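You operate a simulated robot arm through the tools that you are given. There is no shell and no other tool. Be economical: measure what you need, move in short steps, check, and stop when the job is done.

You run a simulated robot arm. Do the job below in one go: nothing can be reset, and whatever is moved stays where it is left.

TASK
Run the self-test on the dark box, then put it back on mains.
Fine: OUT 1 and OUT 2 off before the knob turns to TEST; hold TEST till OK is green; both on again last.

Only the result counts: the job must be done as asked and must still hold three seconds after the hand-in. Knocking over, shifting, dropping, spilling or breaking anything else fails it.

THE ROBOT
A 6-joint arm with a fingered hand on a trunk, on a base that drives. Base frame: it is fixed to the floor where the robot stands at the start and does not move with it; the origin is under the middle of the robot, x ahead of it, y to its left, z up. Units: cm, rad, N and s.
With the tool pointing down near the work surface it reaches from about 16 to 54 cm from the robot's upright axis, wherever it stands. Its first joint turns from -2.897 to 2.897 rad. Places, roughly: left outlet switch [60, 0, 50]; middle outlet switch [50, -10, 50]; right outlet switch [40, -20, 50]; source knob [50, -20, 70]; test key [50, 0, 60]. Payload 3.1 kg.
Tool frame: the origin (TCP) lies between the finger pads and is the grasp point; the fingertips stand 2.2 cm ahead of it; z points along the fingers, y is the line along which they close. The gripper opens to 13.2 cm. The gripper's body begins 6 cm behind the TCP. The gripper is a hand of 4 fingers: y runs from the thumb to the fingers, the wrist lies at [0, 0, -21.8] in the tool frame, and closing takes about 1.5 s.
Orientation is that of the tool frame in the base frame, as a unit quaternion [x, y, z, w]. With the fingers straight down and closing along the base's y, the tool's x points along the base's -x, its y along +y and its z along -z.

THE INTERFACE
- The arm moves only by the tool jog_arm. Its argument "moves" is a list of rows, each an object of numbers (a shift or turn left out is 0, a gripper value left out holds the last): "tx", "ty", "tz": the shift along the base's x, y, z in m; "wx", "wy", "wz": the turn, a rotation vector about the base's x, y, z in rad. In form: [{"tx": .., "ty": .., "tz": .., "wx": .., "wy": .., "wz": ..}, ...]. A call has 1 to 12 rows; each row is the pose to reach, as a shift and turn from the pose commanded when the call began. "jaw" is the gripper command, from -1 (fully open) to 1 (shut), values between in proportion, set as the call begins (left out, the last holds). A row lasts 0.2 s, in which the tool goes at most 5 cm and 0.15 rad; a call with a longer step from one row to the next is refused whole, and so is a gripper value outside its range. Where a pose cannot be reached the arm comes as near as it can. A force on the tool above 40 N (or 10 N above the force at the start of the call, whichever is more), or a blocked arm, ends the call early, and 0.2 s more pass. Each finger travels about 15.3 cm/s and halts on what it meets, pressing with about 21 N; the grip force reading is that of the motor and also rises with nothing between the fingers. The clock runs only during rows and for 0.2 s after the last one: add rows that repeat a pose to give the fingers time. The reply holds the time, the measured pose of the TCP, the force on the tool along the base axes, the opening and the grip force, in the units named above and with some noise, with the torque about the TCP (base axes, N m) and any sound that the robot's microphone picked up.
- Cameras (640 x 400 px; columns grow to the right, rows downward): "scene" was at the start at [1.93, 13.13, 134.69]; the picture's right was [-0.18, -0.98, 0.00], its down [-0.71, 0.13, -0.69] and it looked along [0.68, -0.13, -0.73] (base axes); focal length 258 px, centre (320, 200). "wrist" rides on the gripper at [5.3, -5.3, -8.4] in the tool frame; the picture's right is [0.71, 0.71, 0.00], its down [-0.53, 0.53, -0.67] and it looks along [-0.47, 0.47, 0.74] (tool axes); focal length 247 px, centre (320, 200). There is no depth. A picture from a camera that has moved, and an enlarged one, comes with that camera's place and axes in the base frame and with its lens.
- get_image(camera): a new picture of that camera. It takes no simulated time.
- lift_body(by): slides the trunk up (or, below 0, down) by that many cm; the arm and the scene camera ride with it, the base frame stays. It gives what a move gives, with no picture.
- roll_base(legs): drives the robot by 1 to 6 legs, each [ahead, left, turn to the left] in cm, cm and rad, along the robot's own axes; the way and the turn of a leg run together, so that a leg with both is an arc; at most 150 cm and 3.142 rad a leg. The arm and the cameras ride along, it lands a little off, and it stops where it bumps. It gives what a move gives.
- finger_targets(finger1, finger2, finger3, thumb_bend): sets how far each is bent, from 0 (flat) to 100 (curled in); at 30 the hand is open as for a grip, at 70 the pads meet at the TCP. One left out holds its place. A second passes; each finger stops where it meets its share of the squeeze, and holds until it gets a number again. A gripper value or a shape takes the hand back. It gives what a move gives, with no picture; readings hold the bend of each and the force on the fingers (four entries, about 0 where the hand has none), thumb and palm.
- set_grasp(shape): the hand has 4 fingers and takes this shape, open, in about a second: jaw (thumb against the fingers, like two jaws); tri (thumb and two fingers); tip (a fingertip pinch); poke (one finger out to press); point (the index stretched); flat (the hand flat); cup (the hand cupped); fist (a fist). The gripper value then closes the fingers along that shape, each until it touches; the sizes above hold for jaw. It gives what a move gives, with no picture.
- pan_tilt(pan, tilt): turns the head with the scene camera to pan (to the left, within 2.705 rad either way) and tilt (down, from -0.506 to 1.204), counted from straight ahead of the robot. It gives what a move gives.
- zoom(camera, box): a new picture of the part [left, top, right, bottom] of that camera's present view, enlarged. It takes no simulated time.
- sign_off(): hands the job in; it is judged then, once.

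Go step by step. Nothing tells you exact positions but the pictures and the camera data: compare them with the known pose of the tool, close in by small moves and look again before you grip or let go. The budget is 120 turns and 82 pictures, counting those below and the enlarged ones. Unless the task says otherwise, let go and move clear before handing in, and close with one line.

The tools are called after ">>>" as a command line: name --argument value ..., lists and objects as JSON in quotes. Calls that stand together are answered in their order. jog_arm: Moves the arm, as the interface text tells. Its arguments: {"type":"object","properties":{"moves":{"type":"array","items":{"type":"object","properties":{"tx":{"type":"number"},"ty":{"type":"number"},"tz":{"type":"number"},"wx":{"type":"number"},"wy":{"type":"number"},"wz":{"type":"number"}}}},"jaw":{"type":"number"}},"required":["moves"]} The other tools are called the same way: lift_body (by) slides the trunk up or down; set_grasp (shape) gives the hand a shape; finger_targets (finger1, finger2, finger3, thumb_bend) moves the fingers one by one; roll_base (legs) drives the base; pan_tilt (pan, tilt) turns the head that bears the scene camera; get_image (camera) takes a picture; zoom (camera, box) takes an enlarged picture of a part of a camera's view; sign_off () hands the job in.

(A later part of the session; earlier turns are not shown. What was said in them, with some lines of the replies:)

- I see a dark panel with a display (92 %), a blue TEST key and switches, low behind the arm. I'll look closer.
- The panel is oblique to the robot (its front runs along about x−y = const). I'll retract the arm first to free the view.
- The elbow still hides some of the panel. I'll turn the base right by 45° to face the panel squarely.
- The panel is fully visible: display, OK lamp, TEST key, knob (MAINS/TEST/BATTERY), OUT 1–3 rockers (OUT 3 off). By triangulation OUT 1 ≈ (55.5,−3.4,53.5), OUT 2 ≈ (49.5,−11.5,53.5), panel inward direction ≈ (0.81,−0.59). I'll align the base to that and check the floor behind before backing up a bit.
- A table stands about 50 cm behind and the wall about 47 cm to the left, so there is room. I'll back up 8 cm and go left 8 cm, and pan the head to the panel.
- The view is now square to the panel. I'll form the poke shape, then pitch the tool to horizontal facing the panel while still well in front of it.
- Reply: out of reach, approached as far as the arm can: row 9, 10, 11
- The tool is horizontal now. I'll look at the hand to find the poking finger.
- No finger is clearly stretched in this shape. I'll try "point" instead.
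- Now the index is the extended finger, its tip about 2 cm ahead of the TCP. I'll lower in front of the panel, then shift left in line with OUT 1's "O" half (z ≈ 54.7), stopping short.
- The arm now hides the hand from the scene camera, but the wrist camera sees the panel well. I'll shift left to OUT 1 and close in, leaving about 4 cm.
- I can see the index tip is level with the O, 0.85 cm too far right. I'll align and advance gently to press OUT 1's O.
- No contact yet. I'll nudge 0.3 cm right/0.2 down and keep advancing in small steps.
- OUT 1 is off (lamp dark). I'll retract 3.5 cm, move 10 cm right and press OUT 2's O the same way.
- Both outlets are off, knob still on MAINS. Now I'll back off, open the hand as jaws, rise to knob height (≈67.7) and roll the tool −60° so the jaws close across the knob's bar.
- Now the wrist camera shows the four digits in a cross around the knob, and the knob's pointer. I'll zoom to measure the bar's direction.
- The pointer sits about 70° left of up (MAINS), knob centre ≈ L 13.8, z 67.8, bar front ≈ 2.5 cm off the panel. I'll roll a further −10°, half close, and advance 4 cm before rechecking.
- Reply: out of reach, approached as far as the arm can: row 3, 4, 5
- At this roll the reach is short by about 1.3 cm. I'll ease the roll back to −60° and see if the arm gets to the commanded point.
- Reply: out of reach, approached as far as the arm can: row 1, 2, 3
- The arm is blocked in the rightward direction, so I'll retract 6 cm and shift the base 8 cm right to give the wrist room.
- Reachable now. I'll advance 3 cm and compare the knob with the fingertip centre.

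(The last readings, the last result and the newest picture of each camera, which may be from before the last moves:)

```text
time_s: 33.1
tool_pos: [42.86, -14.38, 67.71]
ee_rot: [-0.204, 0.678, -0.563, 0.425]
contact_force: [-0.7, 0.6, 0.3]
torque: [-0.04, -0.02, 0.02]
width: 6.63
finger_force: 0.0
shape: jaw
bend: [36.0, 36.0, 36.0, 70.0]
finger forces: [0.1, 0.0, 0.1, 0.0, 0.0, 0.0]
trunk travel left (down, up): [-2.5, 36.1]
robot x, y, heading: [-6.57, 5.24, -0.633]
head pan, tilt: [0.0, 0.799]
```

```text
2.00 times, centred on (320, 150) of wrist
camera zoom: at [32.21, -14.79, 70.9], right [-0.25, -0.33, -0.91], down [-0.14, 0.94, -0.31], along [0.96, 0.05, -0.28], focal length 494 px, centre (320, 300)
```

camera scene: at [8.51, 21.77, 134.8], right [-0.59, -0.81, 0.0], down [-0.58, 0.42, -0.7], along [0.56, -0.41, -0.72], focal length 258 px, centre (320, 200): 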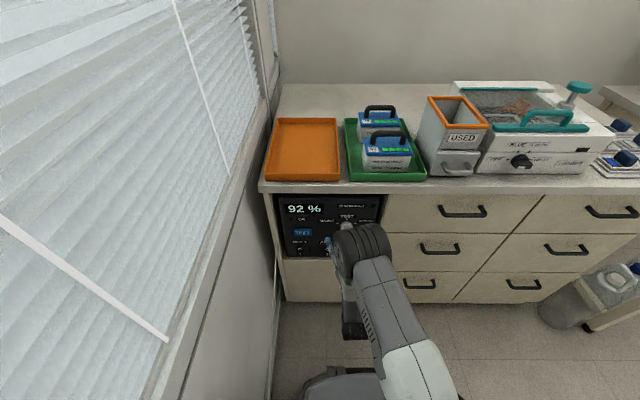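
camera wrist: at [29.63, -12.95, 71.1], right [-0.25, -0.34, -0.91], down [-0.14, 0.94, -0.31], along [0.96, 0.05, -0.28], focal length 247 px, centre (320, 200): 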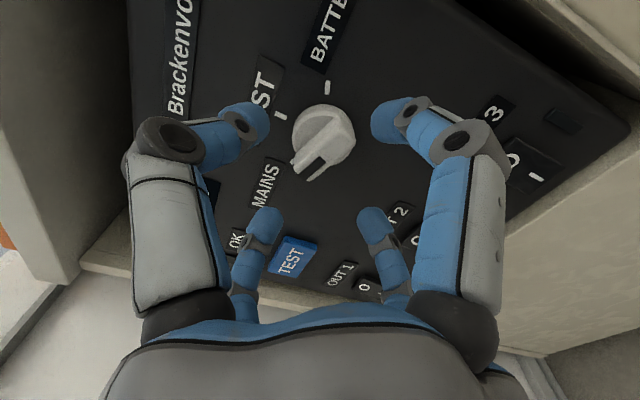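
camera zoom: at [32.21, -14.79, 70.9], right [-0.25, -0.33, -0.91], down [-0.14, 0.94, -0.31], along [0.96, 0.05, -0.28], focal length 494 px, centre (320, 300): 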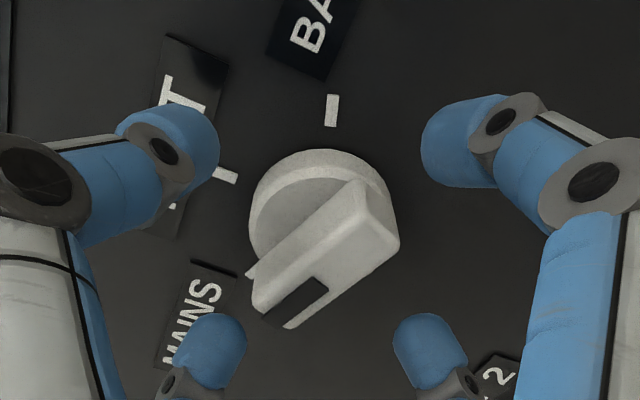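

The bar is centred between the tips and aligned with the closing direction. I'll advance 1 cm more and close.

>>> jog_arm --moves '[{"tx": 0.004, "ty": -0.003}, {"tx": 0.0081, "ty": -0.0059}, {"tx": 0.0081, "ty": -0.0059}]'

>>> jog_arm --moves '[{}, {}, {}, {}, {}, {}]' --jaw 1.0

>>> zoom --camera "wrist" --box '[200, 50, 440, 250]'

```text
time_s: 33.9
tool_pos: [43.66, -14.92, 67.75]
ee_rot: [-0.203, 0.678, -0.563, 0.426]
contact_force: [1.4, 0.1, 0.3]
torque: [-0.05, 0.0, 0.01]
width: 6.64
finger_force: 0.1
shape: jaw
bend: [36.0, 36.0, 36.0, 70.0]
finger forces: [0.1, 0.0, 0.0, 0.0, 0.0, 0.1]
trunk travel left (down, up): [-2.5, 36.1]
robot x, y, heading: [-6.68, 4.56, -0.627]
head pan, tilt: [0.0, 0.799]
```

```text
time_s: 35.3
tool_pos: [43.63, -14.88, 67.75]
ee_rot: [-0.204, 0.678, -0.563, 0.427]
contact_force: [0.4, 1.3, -0.6]
torque: [-0.01, 0.02, 0.05]
width: 2.61
finger_force: 20.9
shape: jaw
bend: [77.0, 77.0, 79.0, 70.0]
finger forces: [18.5, 18.9, 18.3, 0.0, 18.5, 0.0]
trunk travel left (down, up): [-2.5, 36.1]
robot x, y, heading: [-6.45, 5.14, -0.626]
head pan, tilt: [0.0, 0.799]
```

```text
2.00 times, centred on (320, 150) of wrist
camera zoom: at [32.98, -15.38, 70.81], right [-0.25, -0.34, -0.91], down [-0.14, 0.94, -0.31], along [0.96, 0.05, -0.28], focal length 494 px, centre (320, 300)
```

zoom: 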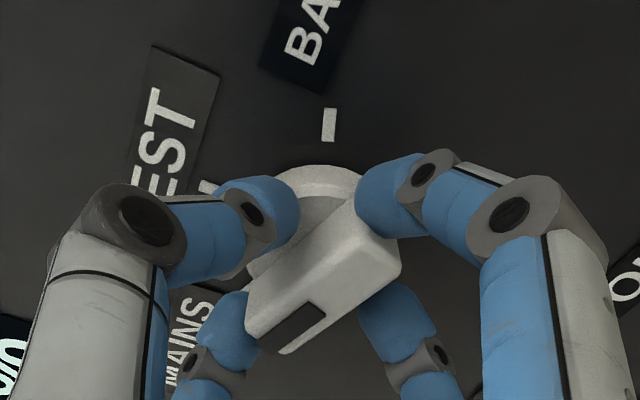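

All four digits hold the knob. I'll roll about +57° clockwise first, then check.

>>> jog_arm --moves '[{"wx": 0.101, "wy": -0.0736}, {"wx": 0.202, "wy": -0.147}, {"wx": 0.303, "wy": -0.2207}, {"wx": 0.404, "wy": -0.294}, {"wx": 0.505, "wy": -0.368}, {"wx": 0.606, "wy": -0.4414}, {"wx": 0.707, "wy": -0.515}, {"wx": 0.8085, "wy": -0.5885}]'

>>> get_image --camera "wrist"

>>> get_image --camera "scene"

```text
time_s: 37.1
tool_pos: [43.52, -14.84, 67.43]
ee_rot: [0.146, 0.695, -0.288, 0.642]
contact_force: [0.8, -2.1, -18.8]
torque: [0.22, 0.3, -0.03]
width: 2.57
finger_force: 21.2
shape: jaw
bend: [77.0, 77.0, 79.0, 70.0]
finger forces: [22.7, 18.5, 17.5, 0.0, 18.9, 0.1]
trunk travel left (down, up): [-2.5, 36.1]
robot x, y, heading: [-6.33, 4.59, -0.623]
head pan, tilt: [0.0, 0.799]
```

```text
44 pictures are left
camera wrist: at [33.27, -14.91, 63.33], right [0.31, 0.44, -0.84], down [-0.17, 0.9, 0.41], along [0.93, 0.02, 0.35], focal length 247 px, centre (320, 200)
```

wrist: 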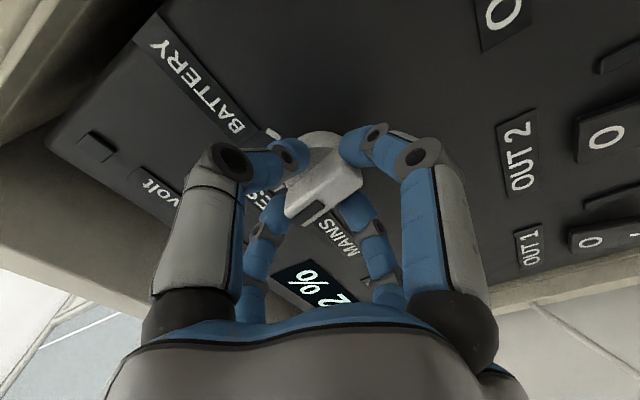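

```text
43 pictures are left
camera scene: at [4.05, 15.2, 134.78], right [-0.59, -0.81, 0.0], down [-0.58, 0.42, -0.7], along [0.56, -0.41, -0.72], focal length 258 px, centre (320, 200)
```

scene: 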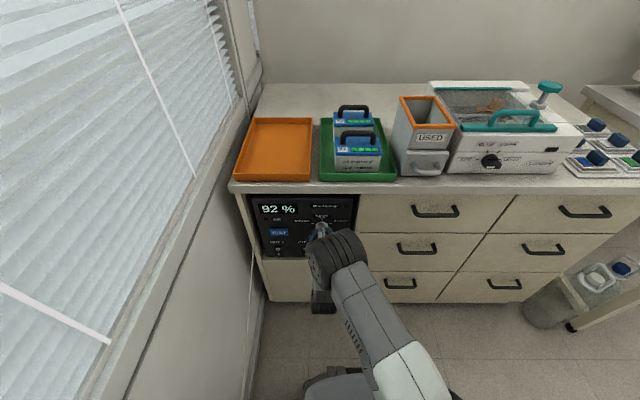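

The knob turned with the hand and is now ~12° short of TEST. I'll finish the turn while easing down 0.3 cm to relieve the side load.

>>> jog_arm --moves '[{"tz": -0.0015, "wx": 0.087, "wy": -0.063}, {"tz": -0.003, "wx": 0.174, "wy": -0.1265}, {"tz": -0.003, "wx": 0.174, "wy": -0.1265}]'

>>> zoom --camera "wrist" --box '[200, 50, 440, 250]'

>>> zoom --camera "scene" --box '[240, 190, 370, 270]'

```text
time_s: 37.9
tool_pos: [43.69, -14.85, 67.3]
ee_rot: [0.218, 0.674, -0.216, 0.672]
contact_force: [2.8, 0.5, -10.7]
torque: [0.14, 0.22, 0.06]
width: 2.59
finger_force: 21.0
shape: jaw
bend: [77.0, 77.0, 79.0, 70.0]
finger forces: [22.3, 18.8, 18.0, 0.0, 18.7, 0.0]
trunk travel left (down, up): [-2.5, 36.1]
robot x, y, heading: [-6.45, 4.49, -0.629]
head pan, tilt: [0.0, 0.799]
```

```text
2.00 times, centred on (320, 150) of wrist
camera zoom: at [33.91, -14.09, 61.93], right [0.41, 0.57, -0.71], down [-0.23, 0.82, 0.53], along [0.88, -0.05, 0.47], focal length 494 px, centre (320, 300)
```

zoom: 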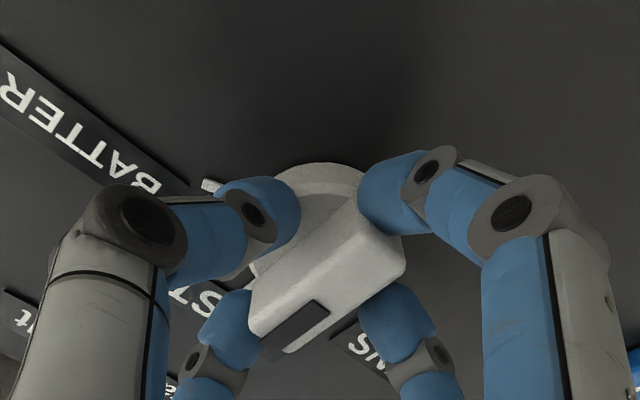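

```text
4.92 times, centred on (305, 230) of scene
camera zoom: at [3.99, 15.29, 134.79], right [-0.59, -0.81, 0.0], down [-0.58, 0.42, -0.7], along [0.56, -0.41, -0.72], focal length 1269 px, centre (394, 52)
```

zoom: 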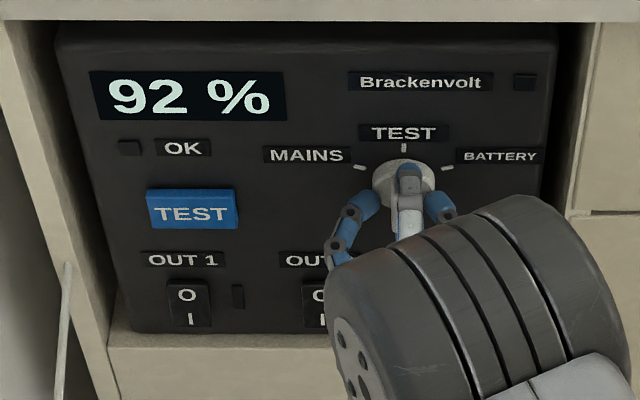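

The knob points to TEST. I'll open the fingers, back away 6 cm and check.

>>> jog_arm --moves '[{}, {}, {}, {}]' --jaw 0.0

>>> jog_arm --moves '[{"tx": -0.0121, "ty": 0.0088}, {"tx": -0.0323, "ty": 0.0235}, {"tx": -0.0566, "ty": 0.0412}]'

>>> zoom --camera "wrist" --box '[160, 0, 480, 250]'

>>> zoom --camera "scene" --box '[240, 190, 370, 270]'

```text
time_s: 38.9
tool_pos: [43.67, -14.84, 67.37]
ee_rot: [0.219, 0.673, -0.218, 0.672]
contact_force: [-0.6, -0.5, 0.0]
torque: [0.01, -0.02, 0.0]
width: 6.57
finger_force: 0.1
shape: jaw
bend: [36.0, 36.0, 36.0, 70.0]
finger forces: [0.0, 0.0, 0.0, 0.1, 0.0, 0.0]
trunk travel left (down, up): [-2.5, 36.1]
robot x, y, heading: [-6.81, 4.72, -0.631]
head pan, tilt: [0.0, 0.799]
```

```text
time_s: 39.7
tool_pos: [37.86, -10.71, 67.29]
ee_rot: [0.218, 0.674, -0.218, 0.672]
contact_force: [-0.8, 0.6, 0.6]
torque: [-0.01, 0.0, -0.02]
width: 6.56
finger_force: 0.0
shape: jaw
bend: [36.0, 36.0, 36.0, 70.0]
finger forces: [0.0, 0.0, 0.1, 0.0, 0.1, 0.0]
trunk travel left (down, up): [-2.5, 36.1]
robot x, y, heading: [-6.76, 5.05, -0.632]
head pan, tilt: [0.0, 0.799]
```

```text
1.60 times, centred on (320, 125) of wrist
camera zoom: at [28.02, -9.97, 61.85], right [0.41, 0.57, -0.71], down [-0.23, 0.82, 0.53], along [0.88, -0.06, 0.47], focal length 395 px, centre (320, 320)
```

zoom: 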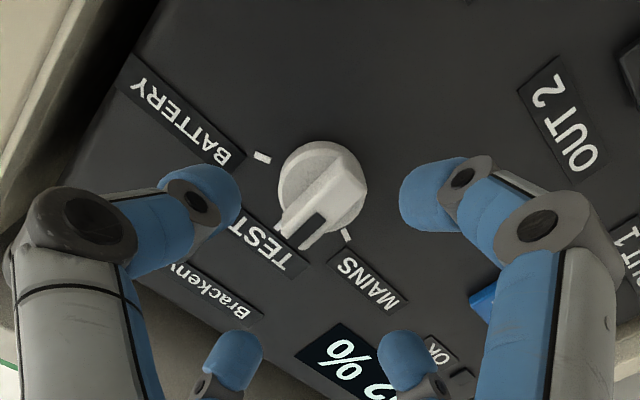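

```text
4.92 times, centred on (305, 230) of scene
camera zoom: at [3.83, 15.32, 134.79], right [-0.59, -0.81, 0.0], down [-0.58, 0.42, -0.7], along [0.56, -0.41, -0.72], focal length 1269 px, centre (394, 52)
```

zoom: 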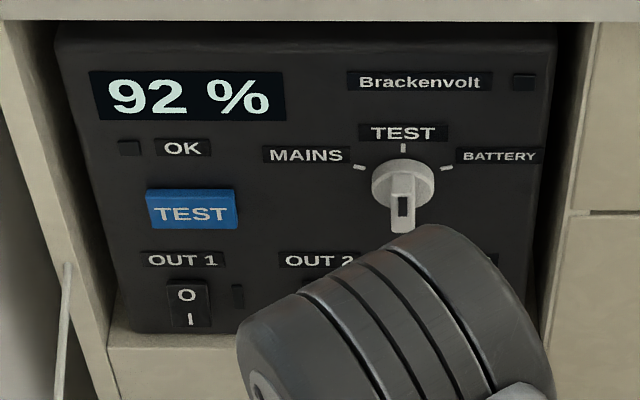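

Knob is at TEST and everything else is unchanged. Next the TEST key (L ≈ 28.5, z ≈ 65.3): pointing shape, move left and stop ~3 cm short.

>>> set_grasp --shape "point"

>>> jog_arm --moves '[{"tx": 0.022, "ty": 0.03, "tz": -0.005}, {"tx": 0.044, "ty": 0.06, "tz": -0.01}, {"tx": 0.066, "ty": 0.09, "tz": -0.015}, {"tx": 0.0877, "ty": 0.1205, "tz": -0.02}, {"tx": 0.12, "ty": 0.097, "tz": -0.02}, {"tx": 0.12, "ty": 0.097, "tz": -0.02}]'

>>> zoom --camera "scene" --box '[240, 190, 370, 270]'

>>> get_image --camera "wrist"

```text
time_s: 40.6
tool_pos: [37.92, -10.78, 67.21]
ee_rot: [0.218, 0.674, -0.218, 0.672]
contact_force: [-0.4, -0.4, 0.6]
torque: [-0.01, 0.01, 0.0]
width: 0.0
finger_force: 0.0
shape: point
bend: [70.0, 100.0, 100.0, 52.0]
finger forces: [0.0, 0.0, 0.0, 0.0, 0.0, 0.0]
trunk travel left (down, up): [-2.5, 36.1]
robot x, y, heading: [-6.63, 4.43, -0.632]
head pan, tilt: [0.0, 0.799]
```

```text
time_s: 42.0
tool_pos: [49.88, -0.87, 65.28]
ee_rot: [0.218, 0.674, -0.218, 0.671]
contact_force: [-0.3, -0.1, 0.9]
torque: [0.02, 0.01, 0.01]
width: 0.0
finger_force: 0.0
shape: point
bend: [70.0, 100.0, 100.0, 55.0]
finger forces: [0.1, 0.1, 0.0, 0.0, 0.1, 0.0]
trunk travel left (down, up): [-2.5, 36.1]
robot x, y, heading: [-6.39, 5.1, -0.63]
head pan, tilt: [0.0, 0.799]
```

```text
4.92 times, centred on (305, 230) of scene
camera zoom: at [3.84, 15.3, 134.8], right [-0.59, -0.81, 0.0], down [-0.58, 0.42, -0.7], along [0.56, -0.41, -0.72], focal length 1269 px, centre (394, 52)
```

zoom: 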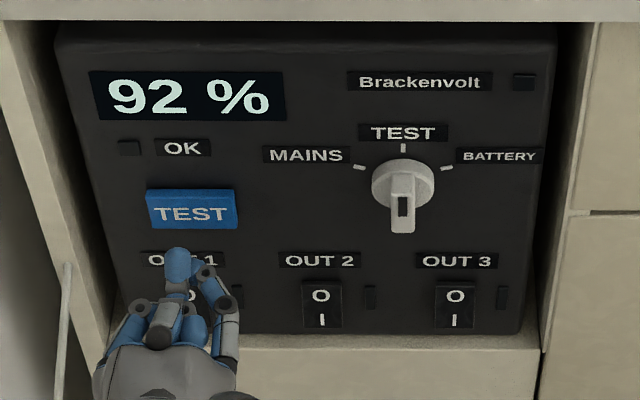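

```text
37 pictures are left
camera wrist: at [40.08, -0.11, 59.88], right [0.41, 0.57, -0.71], down [-0.23, 0.82, 0.53], along [0.88, -0.06, 0.47], focal length 247 px, centre (320, 200)
```

wrist: 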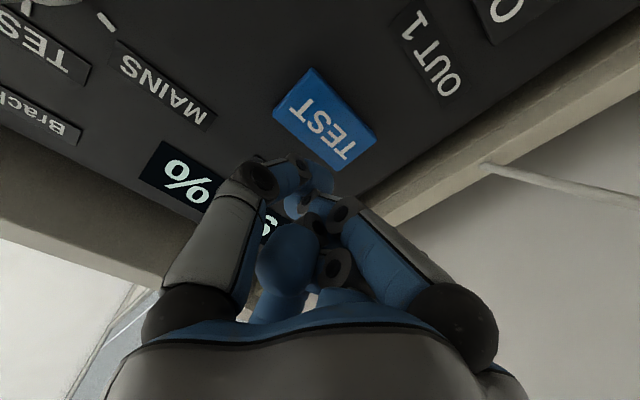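

The tip is lined up with the TEST key. Advancing gently to press it.

>>> jog_arm --moves '[{"tx": 0.0202, "ty": -0.0147}, {"tx": 0.0243, "ty": -0.0177}, {"tx": 0.0267, "ty": -0.0194}, {"tx": 0.0291, "ty": -0.0212}, {"tx": 0.0315, "ty": -0.0229}]'

>>> zoom --camera "scene" --box '[240, 190, 370, 270]'

```text
time_s: 43.2
tool_pos: [53.17, -3.25, 65.25]
ee_rot: [0.219, 0.674, -0.219, 0.671]
contact_force: [0.6, 0.5, -0.1]
torque: [0.0, -0.03, -0.02]
width: 0.0
finger_force: 0.0
shape: point
bend: [70.0, 100.0, 100.0, 55.0]
finger forces: [0.1, 0.1, 0.0, 0.0, 0.1, 0.0]
trunk travel left (down, up): [-2.5, 36.1]
robot x, y, heading: [-6.65, 4.58, -0.632]
head pan, tilt: [0.0, 0.799]
```

```text
4.92 times, centred on (305, 230) of scene
camera zoom: at [3.84, 15.31, 134.79], right [-0.59, -0.81, 0.0], down [-0.58, 0.42, -0.7], along [0.56, -0.41, -0.72], focal length 1269 px, centre (394, 52)
```

zoom: 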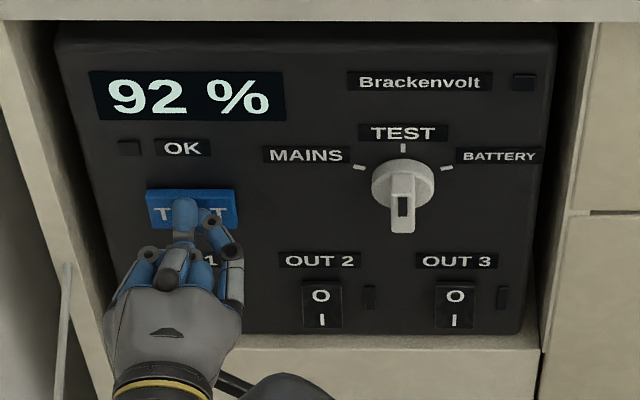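

Almost touching. Continue in 0.25 cm steps and then hold.

>>> jog_arm --moves '[{"tx": 0.002, "ty": -0.0015}, {"tx": 0.004, "ty": -0.0029}, {"tx": 0.006, "ty": -0.0044}, {"tx": 0.0081, "ty": -0.0059}, {"tx": 0.0081, "ty": -0.0059}, {"tx": 0.0081, "ty": -0.0059}]'

>>> zoom --camera "scene" --box '[240, 190, 370, 270]'

```text
time_s: 44.6
tool_pos: [53.97, -3.92, 65.48]
ee_rot: [0.218, 0.673, -0.218, 0.672]
contact_force: [-2.7, 1.8, -0.3]
torque: [0.03, 0.01, -0.02]
width: 0.0
finger_force: 0.0
shape: point
bend: [70.0, 100.0, 100.0, 57.0]
finger forces: [0.0, 0.0, 0.0, 0.0, 0.1, 0.1]
trunk travel left (down, up): [-2.5, 36.1]
robot x, y, heading: [-6.89, 5.01, -0.628]
head pan, tilt: [0.0, 0.799]
heard: click
```

```text
4.92 times, centred on (305, 230) of scene
camera zoom: at [3.82, 15.34, 134.79], right [-0.59, -0.81, 0.0], down [-0.58, 0.42, -0.7], along [0.56, -0.41, -0.72], focal length 1269 px, centre (394, 52)
```

zoom: 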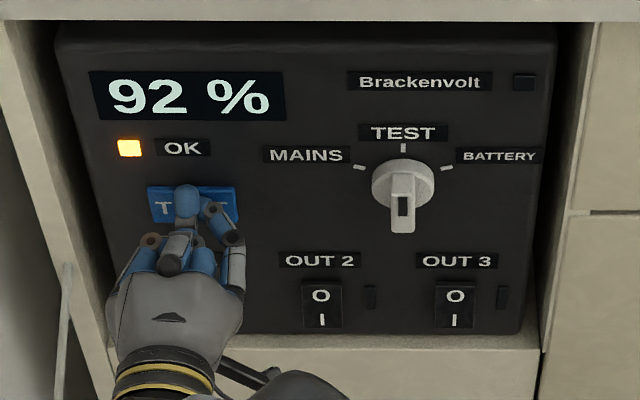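

A click, and the OK lamp is amber: the test runs. I'll press slightly further and keep holding.

>>> jog_arm --moves '[{"tx": 0.0012, "ty": -0.0009}, {"tx": 0.0012, "ty": -0.0009}, {"tx": 0.0012, "ty": -0.0009}, {"tx": 0.0012, "ty": -0.0009}, {"tx": 0.0012, "ty": -0.0009}, {"tx": 0.0012, "ty": -0.0009}, {"tx": 0.0012, "ty": -0.0009}, {"tx": 0.0012, "ty": -0.0009}, {"tx": 0.0012, "ty": -0.0009}, {"tx": 0.0012, "ty": -0.0009}]'

>>> zoom --camera "scene" --box '[240, 190, 370, 270]'

```text
time_s: 46.8
tool_pos: [53.99, -3.85, 65.38]
ee_rot: [0.218, 0.673, -0.218, 0.673]
contact_force: [-4.4, 2.4, -0.4]
torque: [-0.02, -0.02, 0.04]
width: 0.02
finger_force: 0.0
shape: point
bend: [70.0, 100.0, 100.0, 58.0]
finger forces: [0.0, 0.0, 0.1, 0.0, 0.0, 0.0]
trunk travel left (down, up): [-2.5, 36.1]
robot x, y, heading: [-6.47, 4.74, -0.629]
head pan, tilt: [0.0, 0.799]
```

```text
4.92 times, centred on (305, 230) of scene
camera zoom: at [3.78, 15.34, 134.8], right [-0.59, -0.81, 0.0], down [-0.58, 0.42, -0.7], along [0.56, -0.41, -0.72], focal length 1269 px, centre (394, 52)
```

zoom: 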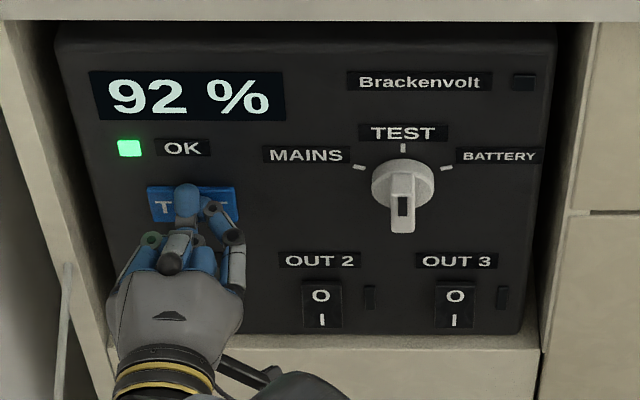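

OK is green. I'll release, retract, and return to the spot in front of the knob with jaws half open.

>>> jog_arm --moves '[{"tx": -0.0283, "ty": 0.0206}, {"tx": -0.0566, "ty": 0.0412}, {"tx": -0.083, "ty": 0.0135, "tz": 0.005}, {"tx": -0.109, "ty": -0.014, "tz": 0.01}, {"tx": -0.135, "ty": -0.0415, "tz": 0.015}, {"tx": -0.161, "ty": -0.0687, "tz": 0.0195}]'

>>> set_grasp --shape "jaw"

>>> jog_arm --moves '[{}, {}, {}]' --jaw 0.0

>>> zoom --camera "wrist" --box '[160, 0, 480, 250]'

>>> zoom --camera "scene" --box '[240, 190, 370, 270]'

```text
time_s: 48.2
tool_pos: [37.91, -11.11, 67.16]
ee_rot: [0.219, 0.673, -0.217, 0.672]
contact_force: [-1.0, -0.2, -0.4]
torque: [-0.01, -0.03, 0.03]
width: 0.0
finger_force: 0.0
shape: point
bend: [70.0, 100.0, 100.0, 57.0]
finger forces: [0.0, 0.0, 0.1, 0.0, 0.1, 0.0]
trunk travel left (down, up): [-2.5, 36.1]
robot x, y, heading: [-6.3, 4.77, -0.626]
head pan, tilt: [0.0, 0.799]
```

```text
time_s: 49.1
tool_pos: [37.92, -10.98, 67.15]
ee_rot: [0.219, 0.673, -0.219, 0.672]
contact_force: [0.1, 0.7, -0.4]
torque: [-0.02, -0.02, 0.01]
width: 13.18
finger_force: 0.2
shape: jaw
bend: [30.0, 30.0, 30.0, 30.0]
finger forces: [0.0, 0.1, 0.0, 0.1, 0.0, 0.0]
trunk travel left (down, up): [-2.5, 36.1]
robot x, y, heading: [-6.92, 4.82, -0.631]
head pan, tilt: [0.0, 0.799]
```

```text
time_s: 49.9
tool_pos: [37.97, -11.01, 67.12]
ee_rot: [0.219, 0.674, -0.218, 0.671]
contact_force: [0.1, -0.1, 0.0]
torque: [-0.01, -0.03, 0.0]
width: 6.64
finger_force: 0.1
shape: jaw
bend: [36.0, 36.0, 36.0, 70.0]
finger forces: [0.0, 0.0, 0.0, 0.1, 0.0, 0.0]
trunk travel left (down, up): [-2.5, 36.1]
robot x, y, heading: [-6.74, 4.63, -0.631]
head pan, tilt: [0.0, 0.799]
```

```text
1.60 times, centred on (320, 125) of wrist
camera zoom: at [28.17, -10.29, 61.82], right [0.41, 0.57, -0.71], down [-0.23, 0.82, 0.53], along [0.88, -0.06, 0.47], focal length 395 px, centre (320, 320)
```

zoom: 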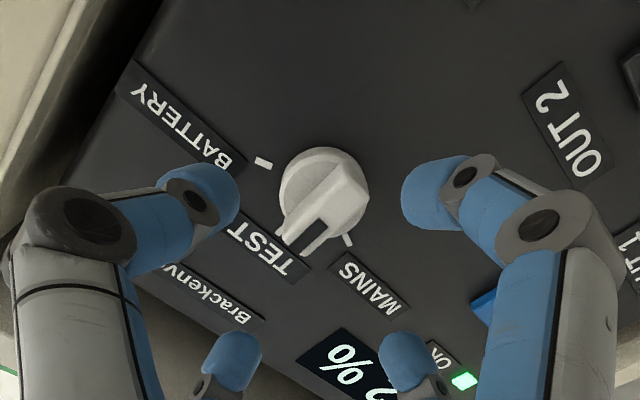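

```text
4.92 times, centred on (305, 230) of scene
camera zoom: at [3.84, 15.31, 134.79], right [-0.59, -0.81, 0.0], down [-0.58, 0.42, -0.7], along [0.56, -0.41, -0.72], focal length 1269 px, centre (394, 52)
```

zoom: 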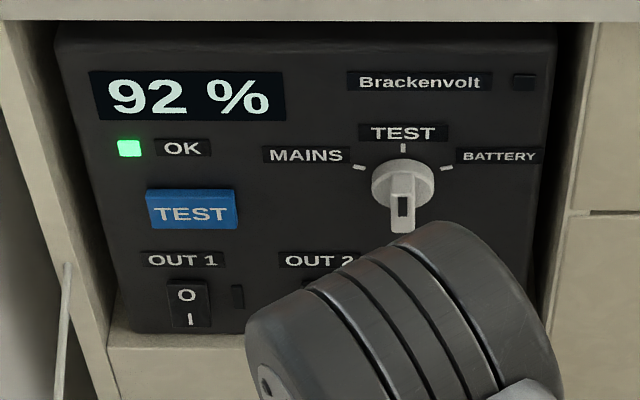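

OK stays green after release. I'll move back in over the knob and grip it.

>>> jog_arm --moves '[{"tx": 0.02, "ty": -0.0135}, {"tx": 0.04, "ty": -0.027}, {"tx": 0.0572, "ty": -0.0381}, {"tx": 0.0572, "ty": -0.0381}]'

>>> jog_arm --moves '[{}, {}, {}, {}, {}, {}]' --jaw 1.0

>>> zoom --camera "wrist" --box '[200, 50, 440, 250]'

```text
time_s: 50.9
tool_pos: [43.76, -14.74, 67.26]
ee_rot: [0.218, 0.674, -0.218, 0.671]
contact_force: [-0.6, 1.1, 0.7]
torque: [0.0, 0.03, 0.01]
width: 6.63
finger_force: 0.1
shape: jaw
bend: [36.0, 36.0, 36.0, 70.0]
finger forces: [0.0, 0.0, 0.1, 0.0, 0.0, 0.1]
trunk travel left (down, up): [-2.5, 36.1]
robot x, y, heading: [-6.74, 4.59, -0.63]
head pan, tilt: [0.0, 0.799]
```

```text
time_s: 52.3
tool_pos: [43.67, -14.81, 67.32]
ee_rot: [0.218, 0.673, -0.218, 0.672]
contact_force: [1.5, -0.9, 0.7]
torque: [0.0, -0.03, 0.0]
width: 2.64
finger_force: 21.3
shape: jaw
bend: [78.0, 77.0, 79.0, 70.0]
finger forces: [18.1, 18.8, 18.1, 0.0, 18.5, 0.1]
trunk travel left (down, up): [-2.5, 36.1]
robot x, y, heading: [-6.9, 4.28, -0.629]
head pan, tilt: [0.0, 0.799]
```

```text
2.00 times, centred on (320, 150) of wrist
camera zoom: at [33.92, -14.04, 61.9], right [0.41, 0.57, -0.71], down [-0.23, 0.82, 0.53], along [0.88, -0.06, 0.47], focal length 494 px, centre (320, 300)
```

zoom: 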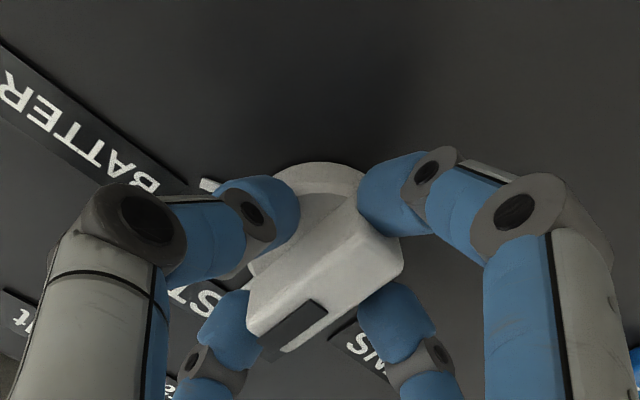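

Good grip. Now I'll turn the knob back counter-clockwise by 70° to MAINS.

>>> jog_arm --moves '[{"tz": 0.0004, "wx": -0.1096, "wy": 0.0798}, {"tz": 0.0008, "wx": -0.2192, "wy": 0.1596}, {"tz": 0.0012, "wx": -0.3288, "wy": 0.2393}, {"tz": 0.0016, "wx": -0.4384, "wy": 0.3191}, {"tz": 0.002, "wx": -0.548, "wy": 0.3989}, {"tz": 0.0024, "wx": -0.6576, "wy": 0.4787}, {"tz": 0.0028, "wx": -0.7672, "wy": 0.5584}, {"tz": 0.0032, "wx": -0.8768, "wy": 0.6382}, {"tz": 0.0036, "wx": -0.9864, "wy": 0.718}, {"tz": 0.0036, "wx": -0.9864, "wy": 0.718}]'

>>> zoom --camera "wrist" --box '[200, 50, 440, 250]'

```text
time_s: 54.5
tool_pos: [43.65, -14.76, 67.61]
ee_rot: [-0.206, 0.677, -0.565, 0.425]
contact_force: [4.0, -13.1, 4.8]
torque: [0.09, -0.15, -0.18]
width: 2.62
finger_force: 20.9
shape: jaw
bend: [78.0, 77.0, 79.0, 70.0]
finger forces: [18.6, 17.7, 17.8, 0.0, 19.2, 0.0]
trunk travel left (down, up): [-2.5, 36.1]
robot x, y, heading: [-6.7, 4.81, -0.628]
head pan, tilt: [0.0, 0.799]
```

```text
2.00 times, centred on (320, 150) of wrist
camera zoom: at [33.01, -15.25, 70.8], right [-0.25, -0.34, -0.91], down [-0.14, 0.94, -0.31], along [0.96, 0.05, -0.28], focal length 494 px, centre (320, 300)
```

zoom: 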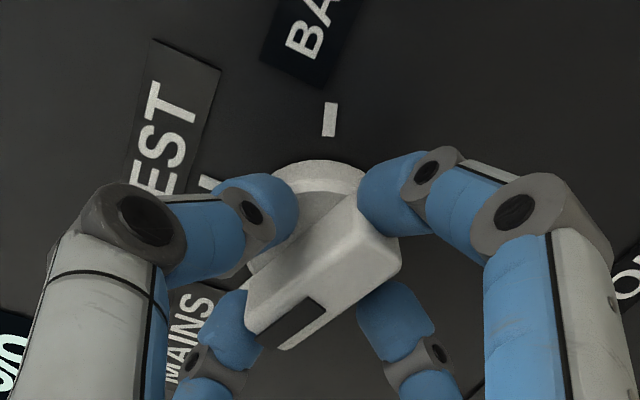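

Looks like MAINS. I'll release, back off and check.

>>> jog_arm --moves '[{}, {}, {}, {}]' --jaw 0.0

>>> jog_arm --moves '[{"tx": -0.0121, "ty": 0.0088}, {"tx": -0.0323, "ty": 0.0235}, {"tx": -0.0566, "ty": 0.0412}]'

>>> zoom --camera "scene" --box '[240, 190, 370, 270]'

>>> zoom --camera "wrist" --box '[160, 0, 480, 250]'

```text
time_s: 55.5
tool_pos: [43.71, -14.61, 67.73]
ee_rot: [-0.206, 0.678, -0.563, 0.425]
contact_force: [-0.1, 0.2, -0.3]
torque: [0.01, 0.01, 0.05]
width: 6.56
finger_force: 0.0
shape: jaw
bend: [36.0, 36.0, 36.0, 70.0]
finger forces: [0.0, 0.1, 0.1, 0.0, 0.1, 0.1]
trunk travel left (down, up): [-2.5, 36.1]
robot x, y, heading: [-7.0, 5.11, -0.63]
head pan, tilt: [0.0, 0.799]
```

```text
time_s: 56.3
tool_pos: [37.75, -10.51, 67.74]
ee_rot: [-0.205, 0.678, -0.565, 0.425]
contact_force: [-0.5, 0.3, -0.3]
torque: [0.0, 0.01, 0.02]
width: 6.57
finger_force: 0.0
shape: jaw
bend: [36.0, 36.0, 36.0, 70.0]
finger forces: [0.0, 0.1, 0.0, 0.0, 0.1, 0.1]
trunk travel left (down, up): [-2.5, 36.1]
robot x, y, heading: [-6.88, 4.65, -0.632]
head pan, tilt: [0.0, 0.799]
```

```text
4.92 times, centred on (305, 230) of scene
camera zoom: at [3.84, 15.32, 134.79], right [-0.59, -0.81, 0.0], down [-0.58, 0.42, -0.7], along [0.56, -0.41, -0.72], focal length 1269 px, centre (394, 52)
```

zoom: 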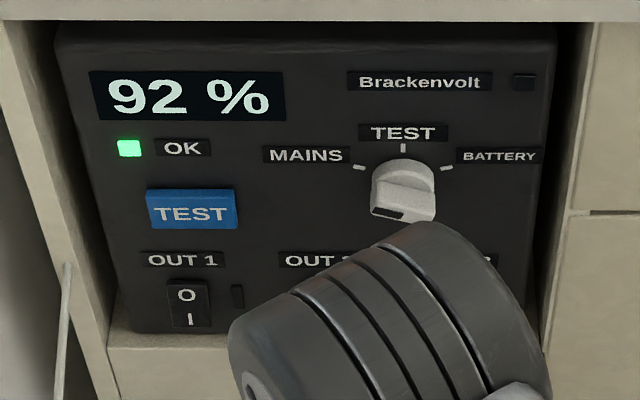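

```text
1.60 times, centred on (320, 125) of wrist
camera zoom: at [27.27, -10.95, 70.81], right [-0.25, -0.34, -0.91], down [-0.14, 0.94, -0.31], along [0.96, 0.05, -0.28], focal length 395 px, centre (320, 320)
```

zoom: 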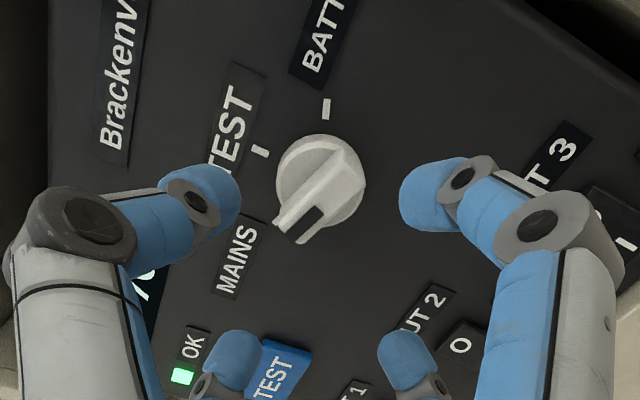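

>>> zoom --camera "scene" --box '[300, 205, 345, 240]'

>>> zoom --camera "wrist" --box '[270, 50, 370, 150]'

```text
11.43 times, centred on (322, 222) of scene
camera zoom: at [3.84, 15.32, 134.79], right [-0.59, -0.81, 0.0], down [-0.58, 0.42, -0.7], along [0.56, -0.41, -0.72], focal length 2945 px, centre (291, -57)
```

zoom: 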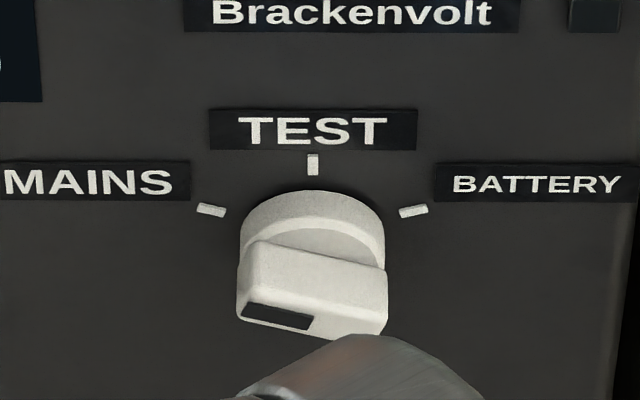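

```text
4.00 times, centred on (320, 100) of wrist
camera zoom: at [27.27, -10.95, 70.81], right [-0.25, -0.34, -0.91], down [-0.14, 0.94, -0.31], along [0.96, 0.05, -0.28], focal length 988 px, centre (320, 600)
```

zoom: 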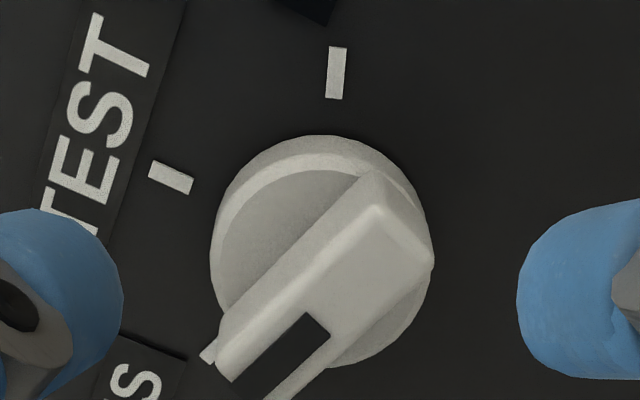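

The pointer is back exactly where it began, at MAINS. Next: pointing shape, roll back to level, and down in front of OUT 2's "I" half.

>>> set_grasp --shape "point"

>>> jog_arm --moves '[{"tz": -0.015, "wx": 0.1096, "wy": -0.0798}, {"tz": -0.03, "wx": 0.2192, "wy": -0.1596}, {"tz": -0.045, "wx": 0.3288, "wy": -0.2393}, {"tz": -0.06, "wx": 0.4384, "wy": -0.3191}, {"tz": -0.075, "wx": 0.548, "wy": -0.3989}, {"tz": -0.09, "wx": 0.6576, "wy": -0.4787}, {"tz": -0.105, "wx": 0.7672, "wy": -0.5584}, {"tz": -0.12, "wx": 0.8768, "wy": -0.6382}, {"tz": -0.135, "wx": 0.9864, "wy": -0.718}, {"tx": 0.019, "ty": 0.026, "tz": -0.154, "wx": 0.9864, "wy": -0.718}, {"tx": 0.037, "ty": 0.051, "tz": -0.154, "wx": 0.9864, "wy": -0.718}, {"tx": 0.071, "ty": 0.0262, "tz": -0.154, "wx": 0.9864, "wy": -0.718}]'

>>> zoom --camera "scene" --box '[240, 190, 370, 300]'

>>> get_image --camera "wrist"

```text
time_s: 57.2
tool_pos: [37.92, -10.49, 67.63]
ee_rot: [-0.205, 0.677, -0.565, 0.425]
contact_force: [-0.5, 1.1, 0.9]
torque: [0.02, -0.01, 0.0]
width: 0.0
finger_force: 0.0
shape: point
bend: [70.0, 100.0, 100.0, 52.0]
finger forces: [0.1, 0.0, 0.0, 0.0, 0.1, 0.0]
trunk travel left (down, up): [-2.5, 36.1]
robot x, y, heading: [-6.79, 4.15, -0.627]
head pan, tilt: [0.0, 0.799]
```

```text
time_s: 59.8
tool_pos: [45.08, -7.77, 52.19]
ee_rot: [0.219, 0.674, -0.218, 0.671]
contact_force: [0.1, -0.3, -0.7]
torque: [0.01, 0.0, 0.0]
width: 0.0
finger_force: 0.0
shape: point
bend: [70.0, 100.0, 100.0, 56.0]
finger forces: [0.0, 0.0, 0.1, 0.1, 0.0, 0.1]
trunk travel left (down, up): [-2.5, 36.1]
robot x, y, heading: [-6.65, 4.58, -0.629]
head pan, tilt: [0.0, 0.799]
```

```text
3.64 times, centred on (305, 245) of scene
camera zoom: at [3.84, 15.31, 134.8], right [-0.59, -0.81, 0.0], down [-0.58, 0.42, -0.7], along [0.56, -0.41, -0.72], focal length 937 px, centre (374, 36)
```

zoom: 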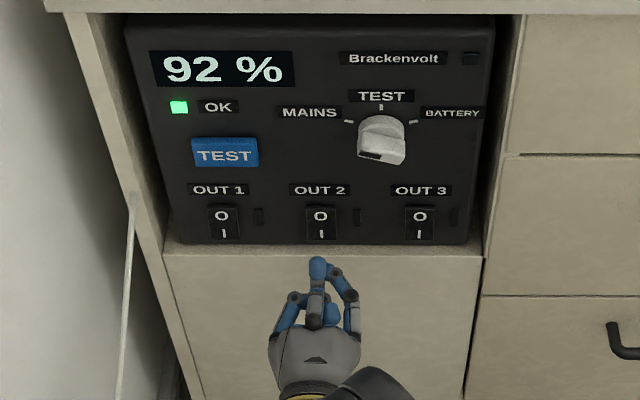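

```text
24 pictures are left
camera wrist: at [35.33, -7.06, 46.9], right [0.41, 0.57, -0.71], down [-0.23, 0.82, 0.53], along [0.88, -0.06, 0.47], focal length 247 px, centre (320, 200)
```

wrist: 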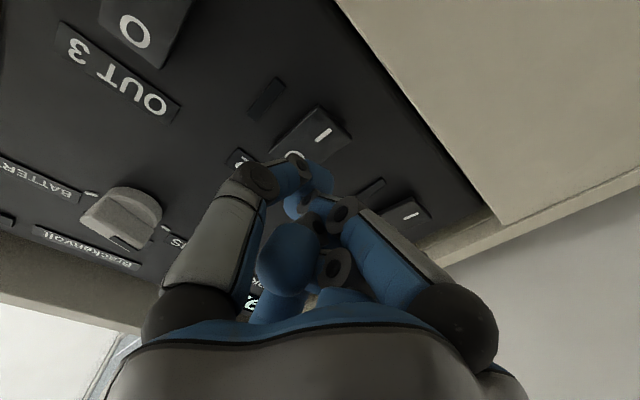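

The tip lines up with OUT 2's "I". Pressing gently.

>>> jog_arm --moves '[{"tx": 0.015, "ty": -0.0134, "tz": -0.0015}, {"tx": 0.0311, "ty": -0.0251, "tz": -0.0015}, {"tx": 0.0344, "ty": -0.0275, "tz": -0.0015}, {"tx": 0.036, "ty": -0.0287, "tz": -0.0015}, {"tx": 0.0376, "ty": -0.0298, "tz": -0.0015}, {"tx": 0.0392, "ty": -0.031, "tz": -0.0015}]'

>>> zoom --camera "scene" --box '[240, 190, 370, 300]'

```text
time_s: 61.2
tool_pos: [48.68, -10.66, 51.59]
ee_rot: [0.218, 0.677, -0.219, 0.668]
contact_force: [-11.3, 7.0, 1.0]
torque: [-0.12, -0.21, 0.01]
width: 12.6
finger_force: 0.1
shape: point
bend: [70.0, 100.0, 100.0, 76.0]
finger forces: [9.9, 0.0, 0.1, 0.0, 0.1, 0.0]
trunk travel left (down, up): [-2.5, 36.1]
robot x, y, heading: [-5.86, 5.12, -0.627]
head pan, tilt: [0.0, 0.799]
stopped in row 6: the force on the tool passed its limit (the readings are from after the stop); the commanded pose is now the measured one
```

```text
3.64 times, centred on (305, 245) of scene
camera zoom: at [3.64, 15.43, 134.81], right [-0.59, -0.81, 0.0], down [-0.58, 0.42, -0.7], along [0.56, -0.41, -0.72], focal length 937 px, centre (374, 36)
```

zoom: 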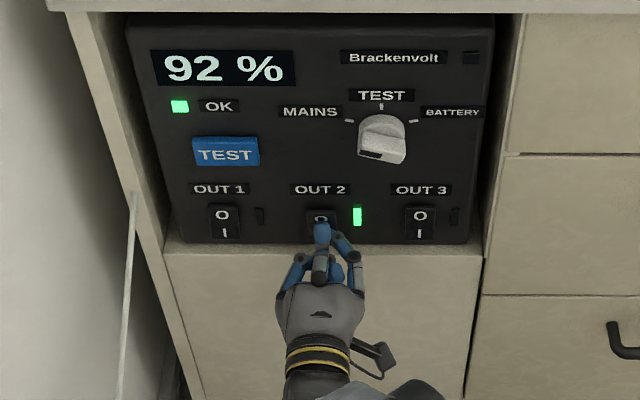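

OUT 2 is on. Retract, 10 cm left, and press OUT 1's "I".

>>> jog_arm --moves '[{"tx": -0.0364, "ty": 0.0265, "tz": 0.001}, {"tx": -0.0168, "ty": 0.0535, "tz": 0.002}, {"tx": 0.0028, "ty": 0.0804, "tz": 0.002}, {"tx": 0.0225, "ty": 0.1074, "tz": 0.002}, {"tx": 0.0427, "ty": 0.0927, "tz": 0.002}, {"tx": 0.0508, "ty": 0.0868, "tz": 0.002}, {"tx": 0.0548, "ty": 0.0839, "tz": 0.002}]'

>>> zoom --camera "scene" --box '[240, 190, 370, 300]'

```text
time_s: 63.0
tool_pos: [56.81, -0.12, 60.44]
ee_rot: [0.228, 0.643, -0.189, 0.706]
contact_force: [0.6, 0.1, -0.7]
torque: [-0.03, -0.03, 0.01]
width: 0.0
finger_force: 0.0
shape: point
bend: [70.0, 100.0, 100.0, 76.0]
finger forces: [0.0, 0.1, 0.0, 0.1, 0.0, 0.0]
out of reach, approached as far as the arm can: row 4, 5, 6, 7
trunk travel left (down, up): [-2.5, 36.1]
robot x, y, heading: [-6.82, 4.86, -0.625]
head pan, tilt: [0.0, 0.799]
stopped in row 7: the arm was blocked; the commanded pose is now the measured one
```

```text
3.64 times, centred on (305, 245) of scene
camera zoom: at [3.79, 15.35, 134.79], right [-0.59, -0.81, 0.0], down [-0.58, 0.42, -0.7], along [0.56, -0.41, -0.72], focal length 937 px, centre (374, 36)
```

zoom: 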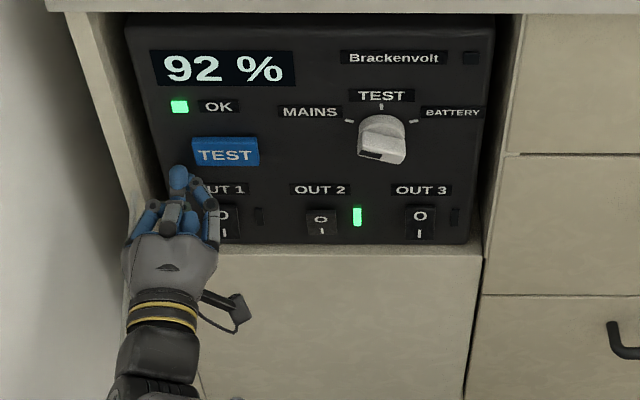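

The arm ran out of reach to the left and drifted up without pressing anything. I'll back straight out, then shift the base left.

>>> jog_arm --moves '[{"tx": -0.016, "ty": 0.011}, {"tx": -0.04, "ty": 0.028}, {"tx": -0.075, "ty": 0.053}]'

>>> zoom --camera "scene" --box '[200, 150, 400, 300]'

```text
time_s: 63.8
tool_pos: [49.27, 5.3, 60.11]
ee_rot: [0.227, 0.643, -0.189, 0.706]
contact_force: [0.0, -1.1, 0.5]
torque: [-0.02, 0.0, -0.04]
width: 0.0
finger_force: 0.0
shape: point
bend: [70.0, 100.0, 100.0, 76.0]
finger forces: [0.0, 0.1, 0.0, 0.1, 0.0, 0.0]
trunk travel left (down, up): [-2.5, 36.1]
robot x, y, heading: [-6.16, 4.97, -0.634]
head pan, tilt: [0.0, 0.799]
```

```text
2.67 times, centred on (300, 225) of scene
camera zoom: at [3.78, 15.36, 134.79], right [-0.59, -0.81, 0.0], down [-0.58, 0.42, -0.7], along [0.56, -0.41, -0.72], focal length 687 px, centre (373, 133)
```

zoom: 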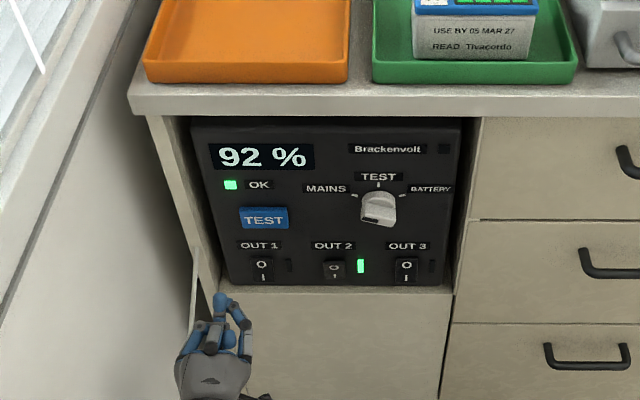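

>>> jog_arm --moves '[{"tx": -0.023, "ty": -0.032, "wx": -0.011, "wy": 0.051, "wz": -0.013}, {"tx": -0.047, "ty": -0.0647, "wx": -0.023, "wy": 0.102, "wz": -0.027}, {"tx": -0.047, "ty": -0.0647, "wx": -0.023, "wy": 0.102, "wz": -0.027}]'

>>> roll_base --legs '[[0, 8, 0]]'

```text
time_s: 64.6
tool_pos: [44.55, -1.2, 60.37]
ee_rot: [0.219, 0.673, -0.218, 0.672]
contact_force: [0.3, 0.4, -0.2]
torque: [-0.03, 0.0, -0.04]
width: 0.0
finger_force: 0.0
shape: point
bend: [70.0, 100.0, 100.0, 76.0]
finger forces: [0.0, 0.0, 0.0, 0.0, 0.1, 0.0]
trunk travel left (down, up): [-2.5, 36.1]
robot x, y, heading: [-6.68, 4.8, -0.632]
head pan, tilt: [0.0, 0.799]
```

```text
time_s: 65.6
tool_pos: [49.13, 5.25, 60.37]
ee_rot: [0.218, 0.674, -0.217, 0.672]
contact_force: [-0.4, -0.3, 0.1]
torque: [-0.03, -0.01, -0.03]
width: 0.04
finger_force: 0.1
shape: point
bend: [70.0, 100.0, 100.0, 76.0]
finger forces: [0.0, 0.0, 0.0, 0.0, 0.0, 0.0]
trunk travel left (down, up): [-2.5, 36.1]
robot x, y, heading: [-2.18, 11.27, -0.627]
head pan, tilt: [0.0, 0.799]
```

Orientation is level again. Now down and right to in front of OUT 1's "I".

>>> jog_arm --moves '[{"tx": -0.009, "ty": -0.0125, "tz": -0.04}, {"tx": -0.0185, "ty": -0.0255, "tz": -0.0845}, {"tx": 0.017, "ty": -0.0514, "tz": -0.0845}, {"tx": 0.017, "ty": -0.0514, "tz": -0.0845}]'

>>> zoom --camera "scene" --box '[260, 190, 390, 300]'

>>> zoom --camera "wrist" --box '[220, 50, 420, 250]'

```text
time_s: 66.6
tool_pos: [50.63, 0.13, 51.62]
ee_rot: [0.218, 0.673, -0.217, 0.672]
contact_force: [0.0, 0.1, -0.3]
torque: [0.02, 0.0, -0.02]
width: 0.02
finger_force: 0.1
shape: point
bend: [70.0, 100.0, 100.0, 76.0]
finger forces: [0.0, 0.1, 0.0, 0.0, 0.0, 0.0]
trunk travel left (down, up): [-2.5, 36.1]
robot x, y, heading: [-1.89, 11.25, -0.629]
head pan, tilt: [0.0, 0.799]
```

```text
3.64 times, centred on (325, 245) of scene
camera zoom: at [8.36, 21.68, 134.8], right [-0.59, -0.81, 0.0], down [-0.58, 0.42, -0.7], along [0.56, -0.41, -0.72], focal length 937 px, centre (302, 36)
```

zoom: 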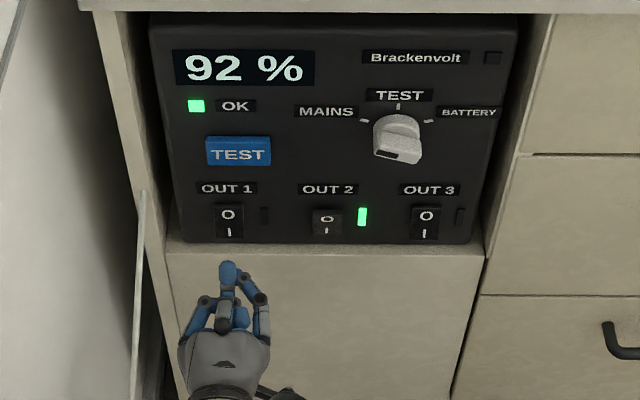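

```text
2.00 times, centred on (320, 150) of wrist
camera zoom: at [40.85, 0.85, 46.3], right [0.41, 0.57, -0.71], down [-0.23, 0.82, 0.53], along [0.88, -0.05, 0.47], focal length 494 px, centre (320, 300)
```

zoom: 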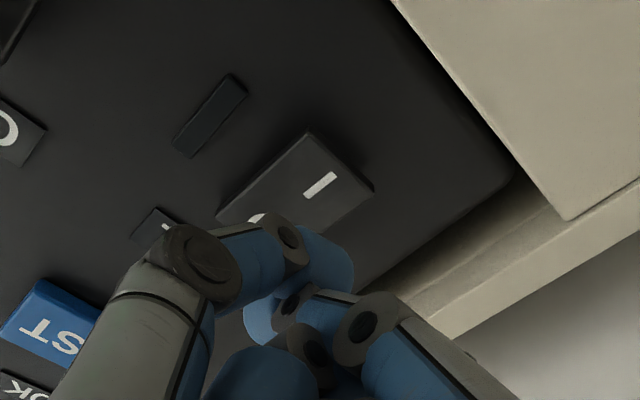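

Aligned. Pressing OUT 1's "I" in small steps.

>>> jog_arm --moves '[{"tx": 0.0162, "ty": -0.0118, "tz": 0.001}, {"tx": 0.0323, "ty": -0.0235, "tz": 0.001}, {"tx": 0.034, "ty": -0.0247, "tz": 0.001}, {"tx": 0.0356, "ty": -0.0259, "tz": 0.001}, {"tx": 0.0372, "ty": -0.0271, "tz": 0.001}, {"tx": 0.0388, "ty": -0.0282, "tz": 0.001}]'

>>> zoom --camera "scene" --box '[260, 190, 390, 300]'

```text
time_s: 68.0
tool_pos: [54.52, -2.7, 51.91]
ee_rot: [0.216, 0.674, -0.217, 0.672]
contact_force: [-20.5, 12.8, -3.9]
torque: [-0.15, -0.14, -0.02]
width: 12.61
finger_force: 0.1
shape: point
bend: [70.0, 100.0, 100.0, 77.0]
finger forces: [14.1, 0.1, 0.0, 0.0, 0.0, 0.0]
trunk travel left (down, up): [-2.5, 36.1]
robot x, y, heading: [-2.07, 11.35, -0.629]
head pan, tilt: [0.0, 0.799]
```

```text
3.64 times, centred on (325, 245) of scene
camera zoom: at [8.2, 21.81, 134.79], right [-0.59, -0.81, 0.0], down [-0.58, 0.42, -0.7], along [0.57, -0.41, -0.72], focal length 937 px, centre (302, 36)
```

zoom: 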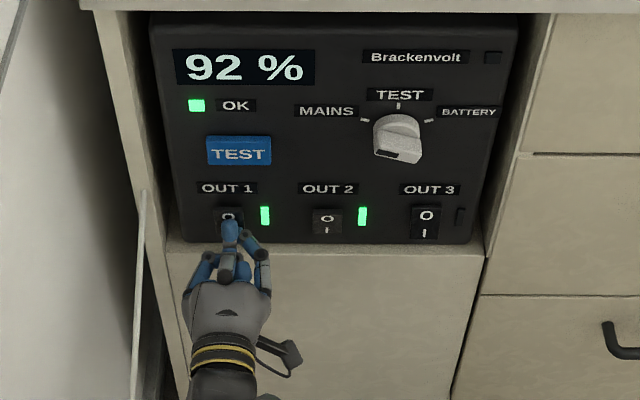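

OUT 1 is on as well. I'll retract clear and take a last look.

>>> jog_arm --moves '[{"tx": -0.0162, "ty": 0.0118}, {"tx": -0.0485, "ty": 0.0353}, {"tx": -0.081, "ty": 0.0589}, {"tx": -0.105, "ty": 0.045}, {"tx": -0.105, "ty": 0.045}]'

>>> zoom --camera "scene" --box '[260, 190, 390, 300]'

```text
time_s: 69.2
tool_pos: [44.21, 1.85, 52.02]
ee_rot: [0.216, 0.673, -0.217, 0.673]
contact_force: [0.5, 0.5, -0.4]
torque: [0.02, 0.02, -0.02]
width: 0.02
finger_force: 0.0
shape: point
bend: [70.0, 100.0, 100.0, 77.0]
finger forces: [0.0, 0.0, 0.0, 0.0, 0.0, 0.0]
trunk travel left (down, up): [-2.5, 36.1]
robot x, y, heading: [-2.25, 11.14, -0.628]
head pan, tilt: [0.0, 0.799]
```

```text
3.64 times, centred on (325, 245) of scene
camera zoom: at [8.35, 21.68, 134.8], right [-0.59, -0.81, 0.0], down [-0.58, 0.42, -0.7], along [0.56, -0.41, -0.72], focal length 937 px, centre (302, 36)
```

zoom: 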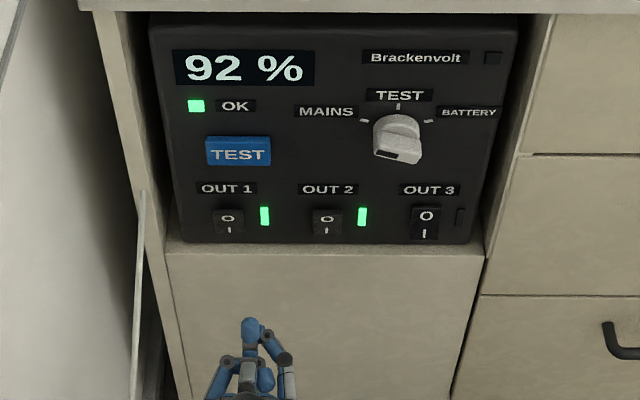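

The final state looks right: OK green, knob at MAINS, OUT 1 and OUT 2 on, OUT 3 still off, and the hand clear. I'm handing it in.

>>> sign_off

```text
The job is handed in.
```

The self-test passed (OK lamp green), the knob is back on MAINS, and OUT 1 and OUT 2 went back on last; OUT 3 stayed off throughout.
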